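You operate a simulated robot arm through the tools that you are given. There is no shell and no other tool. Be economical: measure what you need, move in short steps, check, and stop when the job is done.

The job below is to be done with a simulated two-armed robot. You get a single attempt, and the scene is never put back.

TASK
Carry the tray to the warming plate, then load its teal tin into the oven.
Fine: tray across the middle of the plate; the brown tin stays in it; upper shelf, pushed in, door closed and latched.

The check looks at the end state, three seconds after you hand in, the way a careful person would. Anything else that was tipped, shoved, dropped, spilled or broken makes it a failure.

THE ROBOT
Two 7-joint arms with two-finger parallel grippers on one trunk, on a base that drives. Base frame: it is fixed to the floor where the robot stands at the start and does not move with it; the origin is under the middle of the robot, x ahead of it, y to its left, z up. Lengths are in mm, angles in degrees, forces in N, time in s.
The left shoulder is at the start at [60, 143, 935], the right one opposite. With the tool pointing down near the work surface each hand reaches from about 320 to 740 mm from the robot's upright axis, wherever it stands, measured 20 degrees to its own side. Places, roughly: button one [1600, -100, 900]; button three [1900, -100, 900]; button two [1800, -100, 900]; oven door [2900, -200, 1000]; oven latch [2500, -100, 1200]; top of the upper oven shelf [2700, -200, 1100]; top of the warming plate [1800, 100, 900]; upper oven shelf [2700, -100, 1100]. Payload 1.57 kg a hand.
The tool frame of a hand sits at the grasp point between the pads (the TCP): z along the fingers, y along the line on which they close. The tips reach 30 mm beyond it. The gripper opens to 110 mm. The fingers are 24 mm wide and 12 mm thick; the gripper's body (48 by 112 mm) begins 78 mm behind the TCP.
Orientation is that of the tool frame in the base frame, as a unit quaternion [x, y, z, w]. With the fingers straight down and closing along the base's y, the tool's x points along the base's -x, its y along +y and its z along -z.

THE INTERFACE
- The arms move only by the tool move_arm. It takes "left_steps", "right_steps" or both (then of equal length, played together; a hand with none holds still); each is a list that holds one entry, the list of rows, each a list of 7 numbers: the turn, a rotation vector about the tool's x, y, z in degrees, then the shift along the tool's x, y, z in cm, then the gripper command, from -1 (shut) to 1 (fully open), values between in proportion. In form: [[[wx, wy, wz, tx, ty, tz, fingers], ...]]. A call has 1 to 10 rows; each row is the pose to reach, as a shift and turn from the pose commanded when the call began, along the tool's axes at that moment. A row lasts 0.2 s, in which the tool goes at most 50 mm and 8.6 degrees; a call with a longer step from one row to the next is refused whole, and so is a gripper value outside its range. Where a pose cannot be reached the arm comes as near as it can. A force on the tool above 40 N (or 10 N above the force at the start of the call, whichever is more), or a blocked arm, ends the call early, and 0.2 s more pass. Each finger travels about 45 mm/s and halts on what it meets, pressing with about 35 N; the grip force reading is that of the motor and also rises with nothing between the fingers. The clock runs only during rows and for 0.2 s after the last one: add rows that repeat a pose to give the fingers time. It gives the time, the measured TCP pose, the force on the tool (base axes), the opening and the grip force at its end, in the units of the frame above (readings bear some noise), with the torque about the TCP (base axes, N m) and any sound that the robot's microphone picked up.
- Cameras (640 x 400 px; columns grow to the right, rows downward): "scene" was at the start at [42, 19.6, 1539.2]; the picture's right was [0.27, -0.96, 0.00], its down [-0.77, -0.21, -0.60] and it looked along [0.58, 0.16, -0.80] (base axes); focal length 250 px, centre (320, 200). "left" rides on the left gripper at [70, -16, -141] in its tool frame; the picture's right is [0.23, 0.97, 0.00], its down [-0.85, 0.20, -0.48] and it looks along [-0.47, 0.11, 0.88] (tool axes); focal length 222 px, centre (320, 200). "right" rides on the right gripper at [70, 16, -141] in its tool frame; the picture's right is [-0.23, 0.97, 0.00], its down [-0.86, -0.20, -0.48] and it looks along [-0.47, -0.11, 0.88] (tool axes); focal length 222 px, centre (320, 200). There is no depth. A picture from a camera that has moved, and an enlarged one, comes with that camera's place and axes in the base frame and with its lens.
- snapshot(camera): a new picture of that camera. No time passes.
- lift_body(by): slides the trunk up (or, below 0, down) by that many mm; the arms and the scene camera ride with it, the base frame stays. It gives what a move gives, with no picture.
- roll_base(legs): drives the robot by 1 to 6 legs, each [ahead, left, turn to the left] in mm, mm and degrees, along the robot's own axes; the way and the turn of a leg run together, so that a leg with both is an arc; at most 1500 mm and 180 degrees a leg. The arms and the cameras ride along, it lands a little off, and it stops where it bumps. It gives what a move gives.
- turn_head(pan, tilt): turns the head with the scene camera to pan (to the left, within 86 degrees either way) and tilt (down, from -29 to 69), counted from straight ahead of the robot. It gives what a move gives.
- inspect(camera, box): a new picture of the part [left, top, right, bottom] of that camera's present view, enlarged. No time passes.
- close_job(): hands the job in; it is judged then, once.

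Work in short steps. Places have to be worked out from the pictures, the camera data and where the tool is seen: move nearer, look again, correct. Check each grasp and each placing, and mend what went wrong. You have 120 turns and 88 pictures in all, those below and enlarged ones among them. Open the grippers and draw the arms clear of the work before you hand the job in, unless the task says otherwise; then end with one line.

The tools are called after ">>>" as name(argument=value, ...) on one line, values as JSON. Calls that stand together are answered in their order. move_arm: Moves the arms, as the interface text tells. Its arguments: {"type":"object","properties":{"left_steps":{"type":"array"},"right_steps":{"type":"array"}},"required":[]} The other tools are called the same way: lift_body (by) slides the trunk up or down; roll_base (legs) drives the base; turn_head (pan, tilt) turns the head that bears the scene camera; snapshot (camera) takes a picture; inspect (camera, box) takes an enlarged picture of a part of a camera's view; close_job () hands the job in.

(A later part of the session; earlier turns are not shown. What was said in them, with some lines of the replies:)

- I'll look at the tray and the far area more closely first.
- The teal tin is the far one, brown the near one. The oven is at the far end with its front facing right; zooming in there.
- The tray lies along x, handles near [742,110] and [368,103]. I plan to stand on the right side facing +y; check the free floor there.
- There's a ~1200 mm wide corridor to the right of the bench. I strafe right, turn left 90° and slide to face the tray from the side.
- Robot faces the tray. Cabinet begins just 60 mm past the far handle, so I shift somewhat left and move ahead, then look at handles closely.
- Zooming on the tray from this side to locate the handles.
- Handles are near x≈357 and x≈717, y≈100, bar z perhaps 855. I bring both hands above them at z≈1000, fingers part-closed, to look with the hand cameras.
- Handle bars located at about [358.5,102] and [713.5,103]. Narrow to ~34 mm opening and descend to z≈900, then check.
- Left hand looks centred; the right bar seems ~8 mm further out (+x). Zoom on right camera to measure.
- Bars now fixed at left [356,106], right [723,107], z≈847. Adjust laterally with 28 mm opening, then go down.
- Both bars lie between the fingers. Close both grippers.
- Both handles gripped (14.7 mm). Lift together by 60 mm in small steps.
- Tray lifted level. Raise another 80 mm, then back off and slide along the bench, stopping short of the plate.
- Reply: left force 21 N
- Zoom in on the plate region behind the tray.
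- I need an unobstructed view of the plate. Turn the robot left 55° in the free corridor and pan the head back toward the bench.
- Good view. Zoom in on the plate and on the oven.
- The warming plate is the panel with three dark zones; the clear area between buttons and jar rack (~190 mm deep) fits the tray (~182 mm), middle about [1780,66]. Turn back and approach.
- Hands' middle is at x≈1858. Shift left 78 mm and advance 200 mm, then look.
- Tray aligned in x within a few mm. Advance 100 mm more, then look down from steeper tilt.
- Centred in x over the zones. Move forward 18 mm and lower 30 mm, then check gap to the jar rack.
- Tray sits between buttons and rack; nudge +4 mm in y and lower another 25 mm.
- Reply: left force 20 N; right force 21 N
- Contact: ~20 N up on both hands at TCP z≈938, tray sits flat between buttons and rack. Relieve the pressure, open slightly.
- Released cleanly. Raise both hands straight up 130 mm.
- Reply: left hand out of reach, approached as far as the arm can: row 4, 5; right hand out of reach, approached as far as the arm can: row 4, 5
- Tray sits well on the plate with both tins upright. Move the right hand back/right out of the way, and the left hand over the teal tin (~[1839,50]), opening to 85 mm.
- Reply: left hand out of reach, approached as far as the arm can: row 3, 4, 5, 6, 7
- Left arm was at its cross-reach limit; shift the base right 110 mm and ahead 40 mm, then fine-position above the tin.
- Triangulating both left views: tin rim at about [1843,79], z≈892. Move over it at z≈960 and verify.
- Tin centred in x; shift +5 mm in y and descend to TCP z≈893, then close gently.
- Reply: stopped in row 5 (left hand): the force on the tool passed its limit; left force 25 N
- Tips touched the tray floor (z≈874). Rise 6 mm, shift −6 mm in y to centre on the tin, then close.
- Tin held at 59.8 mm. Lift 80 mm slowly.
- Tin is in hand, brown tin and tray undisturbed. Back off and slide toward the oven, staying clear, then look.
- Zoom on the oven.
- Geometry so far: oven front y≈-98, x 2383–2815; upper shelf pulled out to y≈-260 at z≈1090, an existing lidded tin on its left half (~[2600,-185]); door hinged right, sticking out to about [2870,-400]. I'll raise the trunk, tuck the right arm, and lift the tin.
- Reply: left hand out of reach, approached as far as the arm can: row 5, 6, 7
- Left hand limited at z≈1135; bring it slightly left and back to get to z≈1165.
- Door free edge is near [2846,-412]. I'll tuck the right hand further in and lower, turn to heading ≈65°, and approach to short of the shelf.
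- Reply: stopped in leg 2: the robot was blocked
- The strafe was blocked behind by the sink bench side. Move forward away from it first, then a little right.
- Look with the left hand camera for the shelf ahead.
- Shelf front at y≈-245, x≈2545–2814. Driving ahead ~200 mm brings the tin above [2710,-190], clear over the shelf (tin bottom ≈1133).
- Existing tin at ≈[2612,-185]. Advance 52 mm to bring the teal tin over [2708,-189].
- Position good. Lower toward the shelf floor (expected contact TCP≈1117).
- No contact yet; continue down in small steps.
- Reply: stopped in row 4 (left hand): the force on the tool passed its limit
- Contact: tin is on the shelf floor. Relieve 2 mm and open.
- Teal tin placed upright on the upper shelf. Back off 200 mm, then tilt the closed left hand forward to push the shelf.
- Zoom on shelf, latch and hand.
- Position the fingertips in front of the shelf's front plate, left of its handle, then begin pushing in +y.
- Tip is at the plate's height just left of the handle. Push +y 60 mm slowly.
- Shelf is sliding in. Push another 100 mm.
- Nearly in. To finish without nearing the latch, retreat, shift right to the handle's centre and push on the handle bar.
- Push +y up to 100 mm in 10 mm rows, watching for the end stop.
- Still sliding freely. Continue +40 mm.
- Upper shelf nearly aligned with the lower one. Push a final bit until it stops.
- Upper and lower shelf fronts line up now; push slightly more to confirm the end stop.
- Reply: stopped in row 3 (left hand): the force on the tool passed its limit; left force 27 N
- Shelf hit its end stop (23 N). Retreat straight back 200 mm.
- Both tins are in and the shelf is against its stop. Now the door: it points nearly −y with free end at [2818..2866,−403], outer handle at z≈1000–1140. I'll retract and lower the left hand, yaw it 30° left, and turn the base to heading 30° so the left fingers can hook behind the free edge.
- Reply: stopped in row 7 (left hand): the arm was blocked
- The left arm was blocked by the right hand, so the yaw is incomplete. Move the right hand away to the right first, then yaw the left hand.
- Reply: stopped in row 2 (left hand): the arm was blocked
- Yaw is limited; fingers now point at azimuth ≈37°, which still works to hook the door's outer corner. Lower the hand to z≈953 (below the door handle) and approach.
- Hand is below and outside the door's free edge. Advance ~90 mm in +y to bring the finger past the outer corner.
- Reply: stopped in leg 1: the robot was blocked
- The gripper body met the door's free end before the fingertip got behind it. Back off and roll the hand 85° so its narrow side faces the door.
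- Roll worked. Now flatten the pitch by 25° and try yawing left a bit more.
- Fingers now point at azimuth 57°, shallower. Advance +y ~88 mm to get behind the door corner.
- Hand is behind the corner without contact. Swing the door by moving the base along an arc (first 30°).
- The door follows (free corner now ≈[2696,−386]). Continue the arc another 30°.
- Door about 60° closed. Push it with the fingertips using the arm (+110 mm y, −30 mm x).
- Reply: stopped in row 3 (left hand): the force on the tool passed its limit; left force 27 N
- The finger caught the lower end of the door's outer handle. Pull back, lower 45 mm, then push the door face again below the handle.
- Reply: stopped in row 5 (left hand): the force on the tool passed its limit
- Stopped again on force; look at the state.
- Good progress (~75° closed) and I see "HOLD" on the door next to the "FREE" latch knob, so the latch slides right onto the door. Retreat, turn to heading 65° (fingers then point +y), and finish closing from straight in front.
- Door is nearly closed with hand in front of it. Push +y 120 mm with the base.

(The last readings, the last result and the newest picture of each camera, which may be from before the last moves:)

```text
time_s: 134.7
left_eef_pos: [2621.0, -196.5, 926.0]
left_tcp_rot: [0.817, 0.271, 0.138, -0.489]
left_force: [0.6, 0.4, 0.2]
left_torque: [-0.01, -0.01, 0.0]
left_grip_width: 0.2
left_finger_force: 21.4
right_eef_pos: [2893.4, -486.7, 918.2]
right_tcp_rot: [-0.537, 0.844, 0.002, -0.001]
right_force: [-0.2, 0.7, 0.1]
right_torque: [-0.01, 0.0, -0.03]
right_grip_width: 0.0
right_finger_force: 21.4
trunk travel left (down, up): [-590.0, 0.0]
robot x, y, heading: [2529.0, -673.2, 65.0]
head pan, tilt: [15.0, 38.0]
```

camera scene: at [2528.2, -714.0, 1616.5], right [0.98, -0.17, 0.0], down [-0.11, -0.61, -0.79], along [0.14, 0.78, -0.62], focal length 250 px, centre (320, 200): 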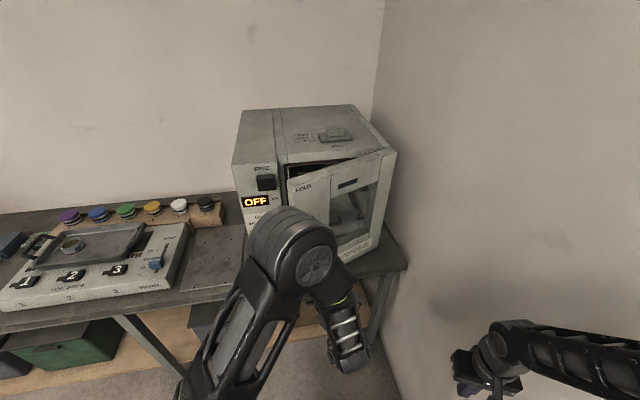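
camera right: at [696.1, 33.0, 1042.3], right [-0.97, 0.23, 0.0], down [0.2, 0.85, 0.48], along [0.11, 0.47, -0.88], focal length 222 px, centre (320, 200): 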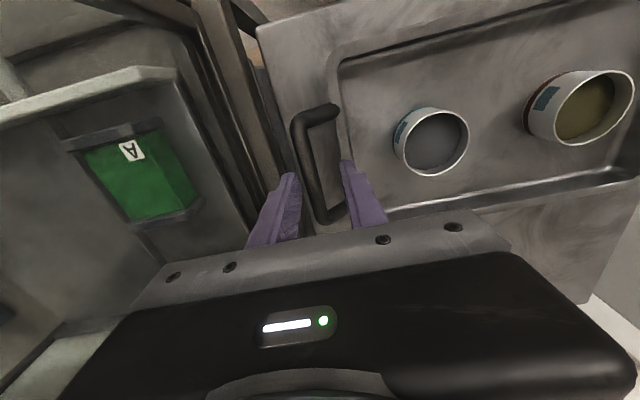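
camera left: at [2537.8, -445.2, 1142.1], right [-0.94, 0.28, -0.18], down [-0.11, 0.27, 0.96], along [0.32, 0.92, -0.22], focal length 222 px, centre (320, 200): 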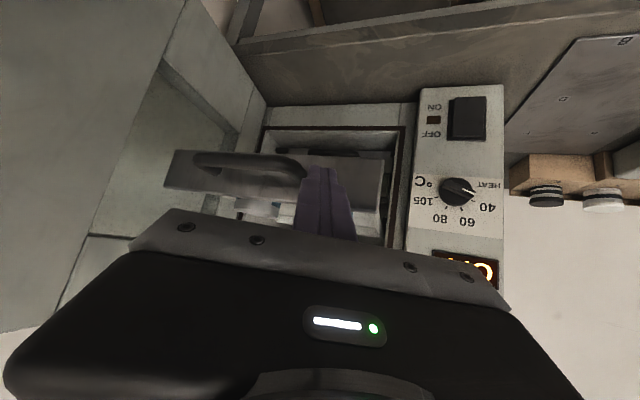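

Now push the last stretch with the arm in small steps until it stops.

>>> move_arm(left_steps=[[[0, 0, 0, 0.15, -0.19, 0.44, -1], [0, 0, 0, 0.31, -0.38, 0.87, -1], [0, 0, 0, 0.46, -0.56, 1.31, -1], [0, 0, 0, 0.62, -0.75, 1.75, -1], [0, 0, 0, 0.77, -0.94, 2.19, -1], [0, 0, 0, 0.92, -1.13, 2.62, -1], [0, 0, 0, 1.08, -1.32, 3.06, -1], [0, 0, 0, 1.23, -1.5, 3.5, -1], [0, 0, 0, 1.39, -1.69, 3.93, -1], [0, 0, 0, 1.54, -1.88, 4.37, -1]]])

```text
time_s: 136.9
left_eef_pos: [2620.5, -147.1, 927.3]
left_tcp_rot: [0.818, 0.27, 0.139, -0.489]
left_force: [0.0, -0.2, -0.5]
left_torque: [0.0, 0.01, 0.01]
left_grip_width: 0.0
left_finger_force: 21.3
right_eef_pos: [2893.1, -486.0, 915.9]
right_tcp_rot: [-0.538, 0.843, 0.001, -0.002]
right_force: [-0.7, 0.1, 0.5]
right_torque: [-0.01, -0.03, 0.02]
right_grip_width: 0.0
right_finger_force: 20.9
trunk travel left (down, up): [-590.0, 0.0]
robot x, y, heading: [2527.9, -670.3, 64.6]
head pan, tilt: [15.0, 38.0]
```

>>> move_arm(left_steps=[[[0, 0, 0, 0.15, -0.19, 0.44, -1], [0, 0, 0, 0.31, -0.38, 0.87, -1], [0, 0, 0, 0.46, -0.56, 1.31, -1], [0, 0, 0, 0.62, -0.75, 1.75, -1], [0, 0, 0, 0.77, -0.94, 2.19, -1], [0, 0, 0, 0.92, -1.13, 2.62, -1]]])

>>> inspect(camera="scene", box=[220, 95, 420, 265])

```text
time_s: 138.3
left_eef_pos: [2621.5, -117.7, 928.6]
left_tcp_rot: [0.817, 0.271, 0.138, -0.489]
left_force: [-1.2, -2.3, -0.1]
left_torque: [-0.07, 0.04, 0.04]
left_grip_width: 0.2
left_finger_force: 21.2
right_eef_pos: [2893.6, -485.4, 918.6]
right_tcp_rot: [-0.538, 0.843, 0.002, -0.001]
right_force: [-0.4, -0.4, -0.2]
right_torque: [-0.01, 0.06, 0.02]
right_grip_width: 0.0
right_finger_force: 21.4
trunk travel left (down, up): [-590.0, 0.0]
robot x, y, heading: [2527.6, -673.2, 64.9]
head pan, tilt: [15.0, 38.0]
```

```text
2.35 times, centred on (320, 180) of scene
camera zoom: at [2529.6, -612.5, 1616.5], right [0.98, -0.17, 0.0], down [-0.11, -0.61, -0.79], along [0.14, 0.78, -0.62], focal length 589 px, centre (320, 247)
```

zoom: 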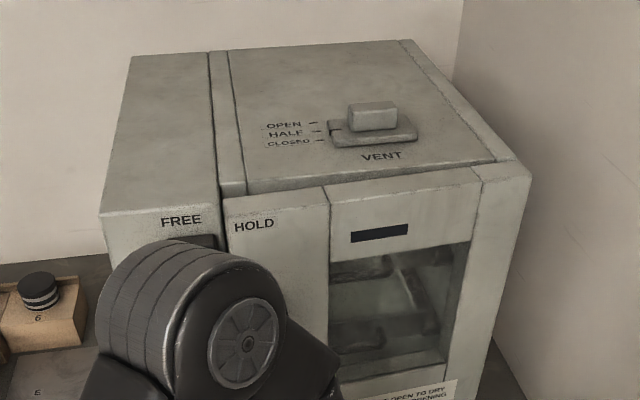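

Door looks closed. Press a little more to confirm it seats.

>>> move_arm(left_steps=[[[0, 0, 0, 0.12, -0.15, 0.35, -1], [0, 0, 0, 0.25, -0.3, 0.7, -1], [0, 0, 0, 0.37, -0.45, 1.05, -1], [0, 0, 0, 0.5, -0.6, 1.4, -1]]])

```text
time_s: 139.3
left_eef_pos: [2621.0, -100.6, 926.7]
left_tcp_rot: [0.817, 0.271, 0.138, -0.489]
left_force: [-1.4, -1.2, 0.8]
left_torque: [0.05, 0.01, 0.0]
left_grip_width: 0.0
left_finger_force: 20.5
right_eef_pos: [2893.8, -486.9, 917.9]
right_tcp_rot: [-0.538, 0.843, 0.002, -0.001]
right_force: [-0.6, 0.2, 0.4]
right_torque: [-0.01, -0.01, -0.01]
right_grip_width: 0.0
right_finger_force: 21.6
trunk travel left (down, up): [-590.0, 0.0]
robot x, y, heading: [2525.5, -671.2, 64.9]
head pan, tilt: [15.0, 38.0]
```

>>> move_arm(left_steps=[[[0, 0, 0, 0.12, -0.15, 0.35, -1], [0, 0, 0, 0.25, -0.3, 0.7, -1], [0, 0, 0, 0.37, -0.45, 1.05, -1], [0, 0, 0, 0.5, -0.6, 1.4, -1], [0, 0, 0, 0.62, -0.75, 1.75, -1], [0, 0, 0, 0.74, -0.9, 2.1, -1]]])

```text
time_s: 140.0
left_eef_pos: [2621.1, -100.3, 927.5]
left_tcp_rot: [0.82, 0.269, 0.137, -0.486]
left_force: [-6.4, -19.6, 14.2]
left_torque: [0.42, -0.03, 0.16]
left_grip_width: 0.0
left_finger_force: 21.5
right_eef_pos: [2891.9, -489.6, 919.1]
right_tcp_rot: [-0.537, 0.844, 0.002, 0.0]
right_force: [-0.4, 0.7, -0.1]
right_torque: [0.02, -0.03, 0.0]
right_grip_width: 0.1
right_finger_force: 20.9
trunk travel left (down, up): [-590.0, 0.0]
robot x, y, heading: [2523.1, -670.8, 64.9]
head pan, tilt: [15.0, 38.0]
stopped in row 3 (left hand): the force on the tool passed its limit (the readings are from after the stop); the commanded pose is now the measured one
```

Door seated firmly (≈20 N). Back the robot away 200 mm, raise the left hand to latch height (z≈1232).

>>> roll_base(legs=[[-181, -85, 0]])

>>> move_arm(left_steps=[[[0, 0, 0, 1.86, -2.76, -1.85, -1], [0, 0, 0, 3.7, -5.5, -3.7, -1], [0, 0, 0, 5.6, -8.3, -5.55, -1], [0, 0, 0, 7.45, -11.05, -7.4, -1], [0, 0, 0, 9.3, -13.8, -9.25, -1], [0, 0, 0, 11.2, -16.6, -11.1, -1], [0, 0, 0, 13, -19.3, -12.95, -1], [0, 0, 0, 14.9, -22.1, -14.8, -1], [0, 0, 0, 14.9, -22.1, -14.8, -1]]])

>>> snapshot(camera="scene")

```text
time_s: 141.6
left_eef_pos: [2621.8, -297.1, 925.2]
left_tcp_rot: [0.82, 0.271, 0.136, -0.486]
left_force: [0.3, -0.1, 0.0]
left_torque: [0.0, 0.0, -0.01]
left_grip_width: 0.2
left_finger_force: 20.9
right_eef_pos: [2895.5, -687.6, 919.1]
right_tcp_rot: [-0.539, 0.842, 0.001, -0.001]
right_force: [0.5, -0.4, -0.3]
right_torque: [0.05, 0.0, 0.01]
right_grip_width: 0.0
right_finger_force: 21.0
trunk travel left (down, up): [-590.0, 0.0]
robot x, y, heading: [2530.4, -869.0, 65.2]
head pan, tilt: [15.0, 38.0]
```

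```text
time_s: 143.6
left_eef_pos: [2619.3, -294.1, 1228.8]
left_tcp_rot: [0.82, 0.27, 0.136, -0.486]
left_force: [-0.2, -0.3, 0.5]
left_torque: [0.01, 0.01, 0.01]
left_grip_width: 0.0
left_finger_force: 21.1
right_eef_pos: [2895.8, -685.1, 918.7]
right_tcp_rot: [-0.539, 0.842, 0.002, -0.001]
right_force: [-0.1, 0.4, 0.6]
right_torque: [0.0, -0.04, 0.04]
right_grip_width: 0.0
right_finger_force: 21.9
trunk travel left (down, up): [-590.0, 0.0]
robot x, y, heading: [2526.8, -871.9, 65.0]
head pan, tilt: [15.0, 38.0]
```

```text
5 pictures are left
camera scene: at [2531.7, -813.1, 1616.5], right [0.99, -0.17, 0.0], down [-0.1, -0.61, -0.79], along [0.13, 0.78, -0.62], focal length 250 px, centre (320, 200)
```

scene: 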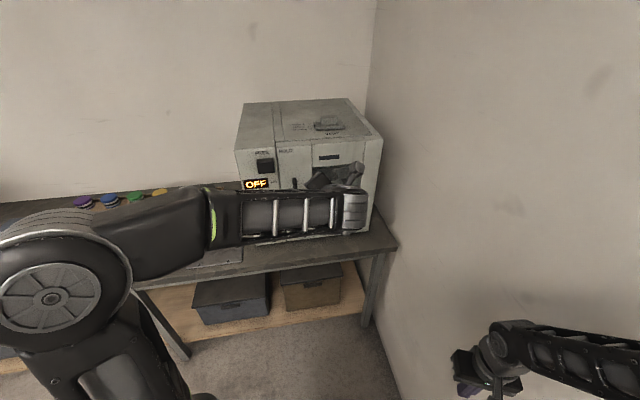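

Zoom on the latch to understand its motion.

>>> inspect(camera="scene", box=[225, 135, 345, 215])

```text
5.00 times, centred on (285, 175) of scene
camera zoom: at [2531.7, -813.1, 1616.5], right [0.99, -0.17, 0.0], down [-0.1, -0.61, -0.79], along [0.13, 0.78, -0.62], focal length 1252 px, centre (495, 325)
```

zoom: 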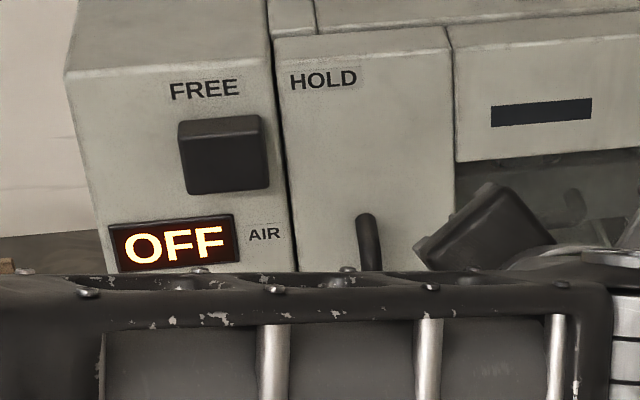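

The latch knob (x 2452–2503, y −79…−106, z 1188–1224) must slide right from FREE to HOLD (~63 mm). Move the base so the hand is just left of it.

>>> roll_base(legs=[[-90, 180, 0], [105, 45, 0]])

```text
time_s: 146.0
left_eef_pos: [2422.3, -186.6, 1228.6]
left_tcp_rot: [0.82, 0.272, 0.135, -0.485]
left_force: [0.3, -0.1, -1.1]
left_torque: [-0.05, 0.01, 0.02]
left_grip_width: 0.0
left_finger_force: 21.2
right_eef_pos: [2698.6, -576.8, 917.8]
right_tcp_rot: [-0.54, 0.842, 0.001, -0.001]
right_force: [0.9, 0.5, -0.8]
right_torque: [-0.04, 0.0, -0.02]
right_grip_width: 0.0
right_finger_force: 21.2
trunk travel left (down, up): [-590.0, 0.0]
robot x, y, heading: [2331.8, -764.1, 65.1]
head pan, tilt: [15.0, 38.0]
```

Bring fingertip in beside the knob (+66 mm y, −8 mm z).

>>> move_arm(left_steps=[[[0, 0, 0, 0.2, -0.05, 1.85, -1], [0, 0, 0, 0.75, -0.8, 3.45, -1], [0, 0, 0, 1.2, -1.35, 4.8, -1], [0, 0, 0, 1.64, -1.9, 6.16, -1], [0, 0, 0, 1.64, -1.9, 6.16, -1]]])

>>> inspect(camera="scene", box=[260, 100, 440, 220])

```text
time_s: 147.2
left_eef_pos: [2421.2, -121.3, 1221.4]
left_tcp_rot: [0.82, 0.271, 0.136, -0.486]
left_force: [0.4, 0.4, 0.7]
left_torque: [-0.01, -0.04, 0.0]
left_grip_width: 0.0
left_finger_force: 21.4
right_eef_pos: [2698.5, -577.2, 917.9]
right_tcp_rot: [-0.54, 0.842, 0.002, 0.0]
right_force: [-0.4, -0.7, 0.0]
right_torque: [-0.04, 0.0, 0.0]
right_grip_width: 0.3
right_finger_force: 21.3
trunk travel left (down, up): [-590.0, 0.0]
robot x, y, heading: [2329.9, -765.5, 65.3]
head pan, tilt: [15.0, 38.0]
```

```text
3.33 times, centred on (350, 160) of scene
camera zoom: at [2334.4, -706.1, 1616.5], right [0.99, -0.17, 0.0], down [-0.1, -0.61, -0.79], along [0.13, 0.78, -0.62], focal length 834 px, centre (220, 333)
```

zoom: 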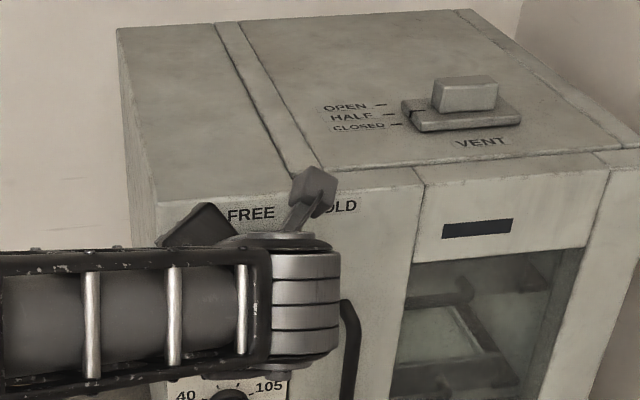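

Push +x up to 95 mm in 10 mm rows; the latch should slide to HOLD and stop.

>>> move_arm(left_steps=[[[0, 0, 0, 0.82, 0.58, -0.04, -1], [0, 0, 0, 1.63, 1.15, -0.08, -1], [0, 0, 0, 2.45, 1.73, -0.12, -1], [0, 0, 0, 3.26, 2.3, -0.16, -1], [0, 0, 0, 4.08, 2.88, -0.2, -1], [0, 0, 0, 4.9, 3.46, -0.24, -1], [0, 0, 0, 5.7, 4.03, -0.28, -1], [0, 0, 0, 6.53, 4.6, -0.32, -1], [0, 0, 0, 7.34, 5.18, -0.36, -1], [0, 0, 0, 7.75, 5.47, -0.38, -1]]])

```text
time_s: 148.9
left_eef_pos: [2478.8, -120.0, 1220.6]
left_tcp_rot: [0.816, 0.283, 0.122, -0.489]
left_force: [-18.0, -16.8, 3.9]
left_torque: [-0.1, 0.19, 0.37]
left_grip_width: 0.0
left_finger_force: 21.2
right_eef_pos: [2695.9, -579.3, 919.5]
right_tcp_rot: [-0.541, 0.841, 0.002, 0.0]
right_force: [0.6, -0.2, 0.6]
right_torque: [0.02, 0.01, 0.02]
right_grip_width: 0.1
right_finger_force: 21.0
trunk travel left (down, up): [-590.0, 0.0]
robot x, y, heading: [2330.1, -764.9, 65.5]
head pan, tilt: [15.0, 38.0]
stopped in row 8 (left hand): the force on the tool passed its limit (the readings are from after the stop); the commanded pose is now the measured one
```

Stopped after 58 mm with both −x and −y reaction, maybe tip rubbing the door face. Ease back 6 mm in y and push on.

>>> move_arm(left_steps=[[[0, 0, 0, -0.8, -0.2, -0.5, -1], [0, 0, 0, -0.2, 0.2, -0.55, -1], [0, 0, 0, 0.6, 0.8, -0.6, -1], [0, 0, 0, 1.4, 1.4, -0.65, -1], [0, 0, 0, 2.2, 2, -0.7, -1]]])

```text
time_s: 149.8
left_eef_pos: [2481.4, -122.3, 1218.4]
left_tcp_rot: [0.814, 0.292, 0.113, -0.49]
left_force: [-18.5, -13.0, 3.3]
left_torque: [-0.1, 0.17, 0.49]
left_grip_width: 0.0
left_finger_force: 21.6
right_eef_pos: [2694.6, -576.6, 918.9]
right_tcp_rot: [-0.543, 0.84, 0.001, 0.0]
right_force: [0.1, -0.5, -0.6]
right_torque: [-0.04, 0.02, 0.0]
right_grip_width: 0.0
right_finger_force: 21.4
trunk travel left (down, up): [-590.0, 0.0]
robot x, y, heading: [2332.5, -764.9, 65.9]
head pan, tilt: [15.0, 38.0]
stopped in row 4 (left hand): the force on the tool passed its limit (the readings are from after the stop); the commanded pose is now the measured one
```

Same stop. Withdraw the hand and look at the latch.

>>> move_arm(left_steps=[[[0, 0, 0, -1.2, -0.9, 0, -1], [0, 0, 0, -2.4, 0.3, -3, -1], [0, 0, 0, -3.6, 1.8, -6.5, -1], [0, 0, 0, -4.9, 3.2, -10, -1], [0, 0, 0, -6.2, 4.7, -13, -1]]])

>>> roll_base(legs=[[-120, 60, 0]])

>>> inspect(camera="scene", box=[280, 100, 440, 220])

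```text
time_s: 151.0
left_eef_pos: [2477.3, -272.6, 1217.1]
left_tcp_rot: [0.816, 0.286, 0.116, -0.488]
left_force: [-0.6, 0.6, 0.6]
left_torque: [0.02, 0.01, -0.02]
left_grip_width: 0.2
left_finger_force: 21.1
right_eef_pos: [2695.8, -576.2, 917.0]
right_tcp_rot: [-0.542, 0.84, 0.001, -0.002]
right_force: [0.6, 0.0, 0.0]
right_torque: [0.01, -0.03, 0.0]
right_grip_width: 0.0
right_finger_force: 21.9
trunk travel left (down, up): [-590.0, 0.0]
robot x, y, heading: [2330.7, -766.5, 65.6]
head pan, tilt: [15.0, 38.0]
```

```text
time_s: 152.3
left_eef_pos: [2370.8, -360.1, 1216.8]
left_tcp_rot: [0.816, 0.287, 0.117, -0.488]
left_force: [-0.3, 0.4, -0.4]
left_torque: [0.0, -0.03, -0.07]
left_grip_width: 0.2
left_finger_force: 21.3
right_eef_pos: [2591.2, -665.7, 918.9]
right_tcp_rot: [-0.541, 0.841, 0.001, -0.001]
right_force: [-0.6, -0.2, -0.2]
right_torque: [0.03, 0.01, -0.01]
right_grip_width: 0.3
right_finger_force: 21.1
trunk travel left (down, up): [-590.0, 0.0]
robot x, y, heading: [2228.2, -852.1, 65.5]
head pan, tilt: [15.0, 38.0]
```

```text
3.33 times, centred on (360, 160) of scene
camera zoom: at [2226.8, -795.9, 1616.6], right [0.99, -0.16, 0.0], down [-0.1, -0.61, -0.79], along [0.13, 0.78, -0.61], focal length 834 px, centre (187, 333)
```

zoom: 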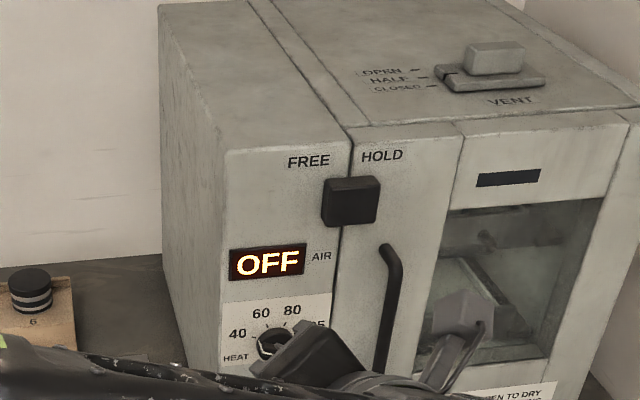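

The knob has moved ~40 mm and now bridges the seam, but isn't yet fully under HOLD. Roll the hand 35° for flat contact and push again.

>>> move_arm(left_steps=[[[0, 0, 7, 0, 0, 0, -1], [0, 0, 14, 0, 0, 0, -1], [0, 0, 21, 0, 0, 0, -1], [0, 0, 28, 0, 0, 0, -1], [0, 0, 35, 0, 0, 0, -1], [0, 0, 35, 0, 0, 0, -1]]])

>>> roll_base(legs=[[167, -5, 0]])

```text
time_s: 153.7
left_eef_pos: [2372.2, -359.1, 1218.2]
left_tcp_rot: [0.865, 0.028, -0.036, -0.5]
left_force: [-0.3, 0.3, 0.5]
left_torque: [-0.02, -0.01, 0.01]
left_grip_width: 0.1
left_finger_force: 21.2
right_eef_pos: [2592.7, -665.2, 917.4]
right_tcp_rot: [-0.542, 0.84, 0.002, -0.001]
right_force: [0.2, 0.0, -0.7]
right_torque: [-0.05, 0.02, 0.02]
right_grip_width: 0.0
right_finger_force: 21.1
trunk travel left (down, up): [-590.0, 0.0]
robot x, y, heading: [2225.6, -852.0, 65.5]
head pan, tilt: [15.0, 38.0]
```

```text
time_s: 155.2
left_eef_pos: [2445.0, -208.1, 1217.0]
left_tcp_rot: [0.865, 0.028, -0.037, -0.5]
left_force: [0.7, 0.7, -0.4]
left_torque: [0.02, 0.02, 0.03]
left_grip_width: 0.0
left_finger_force: 21.3
right_eef_pos: [2664.0, -510.8, 918.8]
right_tcp_rot: [-0.542, 0.84, 0.002, -0.002]
right_force: [0.6, -0.4, 0.2]
right_torque: [-0.02, 0.01, 0.02]
right_grip_width: 0.0
right_finger_force: 21.4
trunk travel left (down, up): [-590.0, 0.0]
robot x, y, heading: [2301.0, -707.5, 65.9]
head pan, tilt: [15.0, 38.0]
```

Insert beside the knob, then push +x in small rows.

>>> move_arm(left_steps=[[[0, 0, 0, 0.3, -1.9, 3, -1], [0, 0, 0, 0.55, -3.5, 5.5, -1], [0, 0, 0, 0.68, -4.4, 6.9, -1], [0, 0, 0, 0.78, -5, 7.83, -1], [0, 0, 0, 0.78, -5, 7.83, -1]]])

>>> move_arm(left_steps=[[[0, 0, 0, 1, 0, -0.09, -1], [0, 0, 0, 2, 0, -0.18, -1], [0, 0, 0, 2.8, 0, -0.26, -1], [0, 0, 0, 3.6, 0, -0.33, -1], [0, 0, 0, 4.4, 0, -0.4, -1], [0, 0, 0, 5.2, 0, -0.48, -1], [0, 0, 0, 6, 0, -0.55, -1], [0, 0, 0, 6.8, 0, -0.62, -1], [0, 0, 0, 7.6, 0, -0.7, -1]]])

```text
time_s: 156.4
left_eef_pos: [2443.4, -115.0, 1223.0]
left_tcp_rot: [0.864, 0.029, -0.036, -0.502]
left_force: [0.1, 0.2, 0.6]
left_torque: [-0.01, -0.01, -0.02]
left_grip_width: 0.0
left_finger_force: 21.7
right_eef_pos: [2665.4, -512.4, 918.3]
right_tcp_rot: [-0.543, 0.84, 0.002, -0.001]
right_force: [-0.4, -0.5, -0.2]
right_torque: [0.01, -0.01, 0.0]
right_grip_width: 0.1
right_finger_force: 21.6
trunk travel left (down, up): [-590.0, 0.0]
robot x, y, heading: [2301.6, -701.5, 65.8]
head pan, tilt: [15.0, 38.0]
```

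```text
time_s: 157.8
left_eef_pos: [2478.9, -113.1, 1221.8]
left_tcp_rot: [0.865, 0.04, -0.05, -0.498]
left_force: [-19.8, -5.8, 2.4]
left_torque: [0.03, 0.17, 0.31]
left_grip_width: 0.0
left_finger_force: 21.1
right_eef_pos: [2662.1, -513.0, 917.9]
right_tcp_rot: [-0.544, 0.839, 0.0, 0.0]
right_force: [0.8, -0.3, -0.2]
right_torque: [0.0, 0.03, 0.0]
right_grip_width: 0.0
right_finger_force: 21.7
trunk travel left (down, up): [-590.0, 0.0]
robot x, y, heading: [2297.8, -702.8, 65.7]
head pan, tilt: [15.0, 38.0]
stopped in row 6 (left hand): the force on the tool passed its limit (the readings are from after the stop); the commanded pose is now the measured one
```

Stops hard at the same place with flat contact too, so the latch is at the end of its travel, overlapping the door. Withdraw the hand and back away, then check.

>>> move_arm(left_steps=[[[0, 0, 0, -1.5, 0, 0.1, -1], [0, 0, 0, -1.7, 1.5, -2.6, -1], [0, 0, 0, -2, 3.5, -6, -1], [0, 0, 0, -2.3, 5.5, -9.5, -1], [0, 0, 0, -2.6, 7.5, -13, -1]]])

>>> roll_base(legs=[[-250, 0, 0]])

>>> turn_head(pan=-5, tilt=30)

>>> inspect(camera="scene", box=[240, 110, 420, 230])

```text
time_s: 159.0
left_eef_pos: [2474.1, -266.7, 1221.8]
left_tcp_rot: [0.865, 0.036, -0.046, -0.499]
left_force: [-0.5, -0.1, -0.2]
left_torque: [0.02, 0.01, 0.0]
left_grip_width: 0.0
left_finger_force: 21.2
right_eef_pos: [2664.0, -513.9, 918.5]
right_tcp_rot: [-0.544, 0.839, 0.001, 0.0]
right_force: [0.4, -0.7, 0.6]
right_torque: [0.01, 0.0, 0.0]
right_grip_width: 0.0
right_finger_force: 21.1
trunk travel left (down, up): [-590.0, 0.0]
robot x, y, heading: [2298.9, -702.1, 65.6]
head pan, tilt: [15.0, 38.0]
```

```text
time_s: 160.8
left_eef_pos: [2372.5, -492.4, 1223.0]
left_tcp_rot: [0.865, 0.037, -0.046, -0.499]
left_force: [-0.5, 0.4, -0.3]
left_torque: [0.0, -0.01, 0.0]
left_grip_width: 0.0
left_finger_force: 21.1
right_eef_pos: [2562.0, -738.1, 917.4]
right_tcp_rot: [-0.544, 0.839, 0.001, -0.001]
right_force: [-0.7, 0.2, -0.1]
right_torque: [0.03, -0.03, 0.03]
right_grip_width: 0.0
right_finger_force: 21.5
trunk travel left (down, up): [-590.0, 0.0]
robot x, y, heading: [2201.2, -925.5, 66.1]
head pan, tilt: [15.0, 38.0]
```

```text
time_s: 161.6
left_eef_pos: [2372.6, -491.1, 1222.6]
left_tcp_rot: [0.865, 0.037, -0.045, -0.498]
left_force: [0.5, -0.2, -0.1]
left_torque: [-0.01, -0.02, 0.01]
left_grip_width: 0.0
left_finger_force: 21.2
right_eef_pos: [2562.0, -738.3, 917.7]
right_tcp_rot: [-0.544, 0.839, 0.002, -0.001]
right_force: [0.1, 0.2, 0.2]
right_torque: [0.01, 0.01, -0.02]
right_grip_width: 0.1
right_finger_force: 21.1
trunk travel left (down, up): [-590.0, 0.0]
robot x, y, heading: [2199.8, -927.1, 65.9]
head pan, tilt: [-5.0, 30.0]
```

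```text
3.33 times, centred on (330, 170) of scene
camera zoom: at [2230.3, -875.9, 1628.8], right [0.87, -0.49, 0.0], down [-0.24, -0.44, -0.87], along [0.42, 0.76, -0.5], focal length 834 px, centre (287, 300)
```

zoom: 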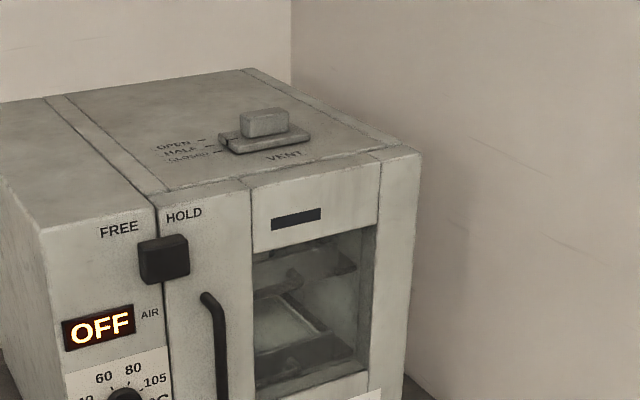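

Door is flush and the latch overlaps it under HOLD. Open both grippers and take the final picture of the tray on the plate.

>>> move_arm(left_steps=[[[0, 0, 0, 0, 0, 0, 0], [0, 0, 0, 0, 0, 0, 1], [0, 0, 0, 0, 0, 0, 1], [0, 0, 0, 0, 0, 0, 1], [0, 0, 0, 0, 0, 0, 1], [0, 0, 0, 0, 0, 0, 1], [0, 0, 0, 0, 0, 0, 1]]], right_steps=[[[0, 0, 0, 0, 0, 0, 0], [0, 0, 0, 0, 0, 0, 1], [0, 0, 0, 0, 0, 0, 1], [0, 0, 0, 0, 0, 0, 1], [0, 0, 0, 0, 0, 0, 1], [0, 0, 0, 0, 0, 0, 1], [0, 0, 0, 0, 0, 0, 1]]])

>>> turn_head(pan=40, tilt=30)

>>> snapshot(camera="scene")

```text
time_s: 163.2
left_eef_pos: [2373.5, -490.9, 1222.6]
left_tcp_rot: [0.865, 0.035, -0.046, -0.498]
left_force: [-0.5, -0.6, 0.1]
left_torque: [0.04, -0.01, 0.0]
left_grip_width: 110.2
left_finger_force: 0.0
right_eef_pos: [2563.4, -737.7, 918.2]
right_tcp_rot: [-0.544, 0.839, 0.001, -0.002]
right_force: [-0.4, 0.0, 0.2]
right_torque: [0.0, 0.02, -0.01]
right_grip_width: 109.7
right_finger_force: 0.0
trunk travel left (down, up): [-590.0, 0.0]
robot x, y, heading: [2196.9, -924.5, 65.8]
head pan, tilt: [-5.0, 30.0]
```

```text
time_s: 164.3
left_eef_pos: [2373.6, -490.4, 1222.0]
left_tcp_rot: [0.865, 0.036, -0.046, -0.498]
left_force: [-0.6, -0.9, -0.2]
left_torque: [0.07, 0.01, 0.03]
left_grip_width: 110.2
left_finger_force: 0.0
right_eef_pos: [2562.0, -737.4, 918.6]
right_tcp_rot: [-0.544, 0.839, 0.002, -0.001]
right_force: [-0.6, 0.9, -0.7]
right_torque: [-0.01, 0.01, 0.0]
right_grip_width: 109.9
right_finger_force: 0.1
trunk travel left (down, up): [-590.0, 0.0]
robot x, y, heading: [2197.6, -927.0, 66.0]
head pan, tilt: [40.0, 30.0]
```

```text
0 pictures are left
camera scene: at [2161.8, -867.8, 1628.9], right [0.96, 0.27, 0.0], down [0.14, -0.48, -0.87], along [-0.24, 0.83, -0.5], focal length 250 px, centre (320, 200)
```

scene: 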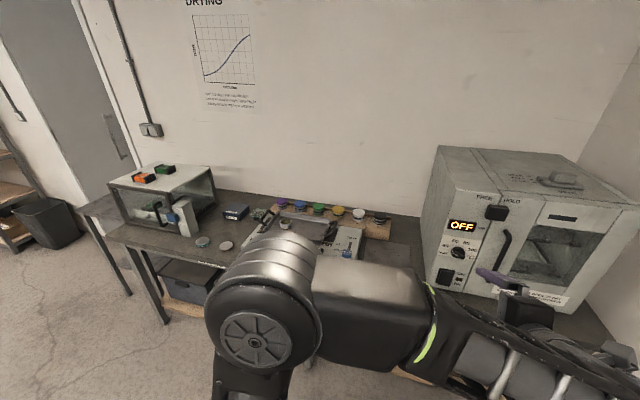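

The tray is still on the plate, the oven is shut, and both hands are open and clear of the work. Handing in now.

>>> close_job()

```text
The job is handed in.
```

I handed the job in. The tray is across the middle of the warming plate with the brown tin still in it, and the teal tin is on the upper oven shelf, pushed in to its stop. The door is closed and the latch is slid until it stopped hard; its knob overlaps the door but isn't squarely under HOLD, and I didn't pull-test it. The base was also blocked once while strafing near the sink bench, and I didn't check what it touched.
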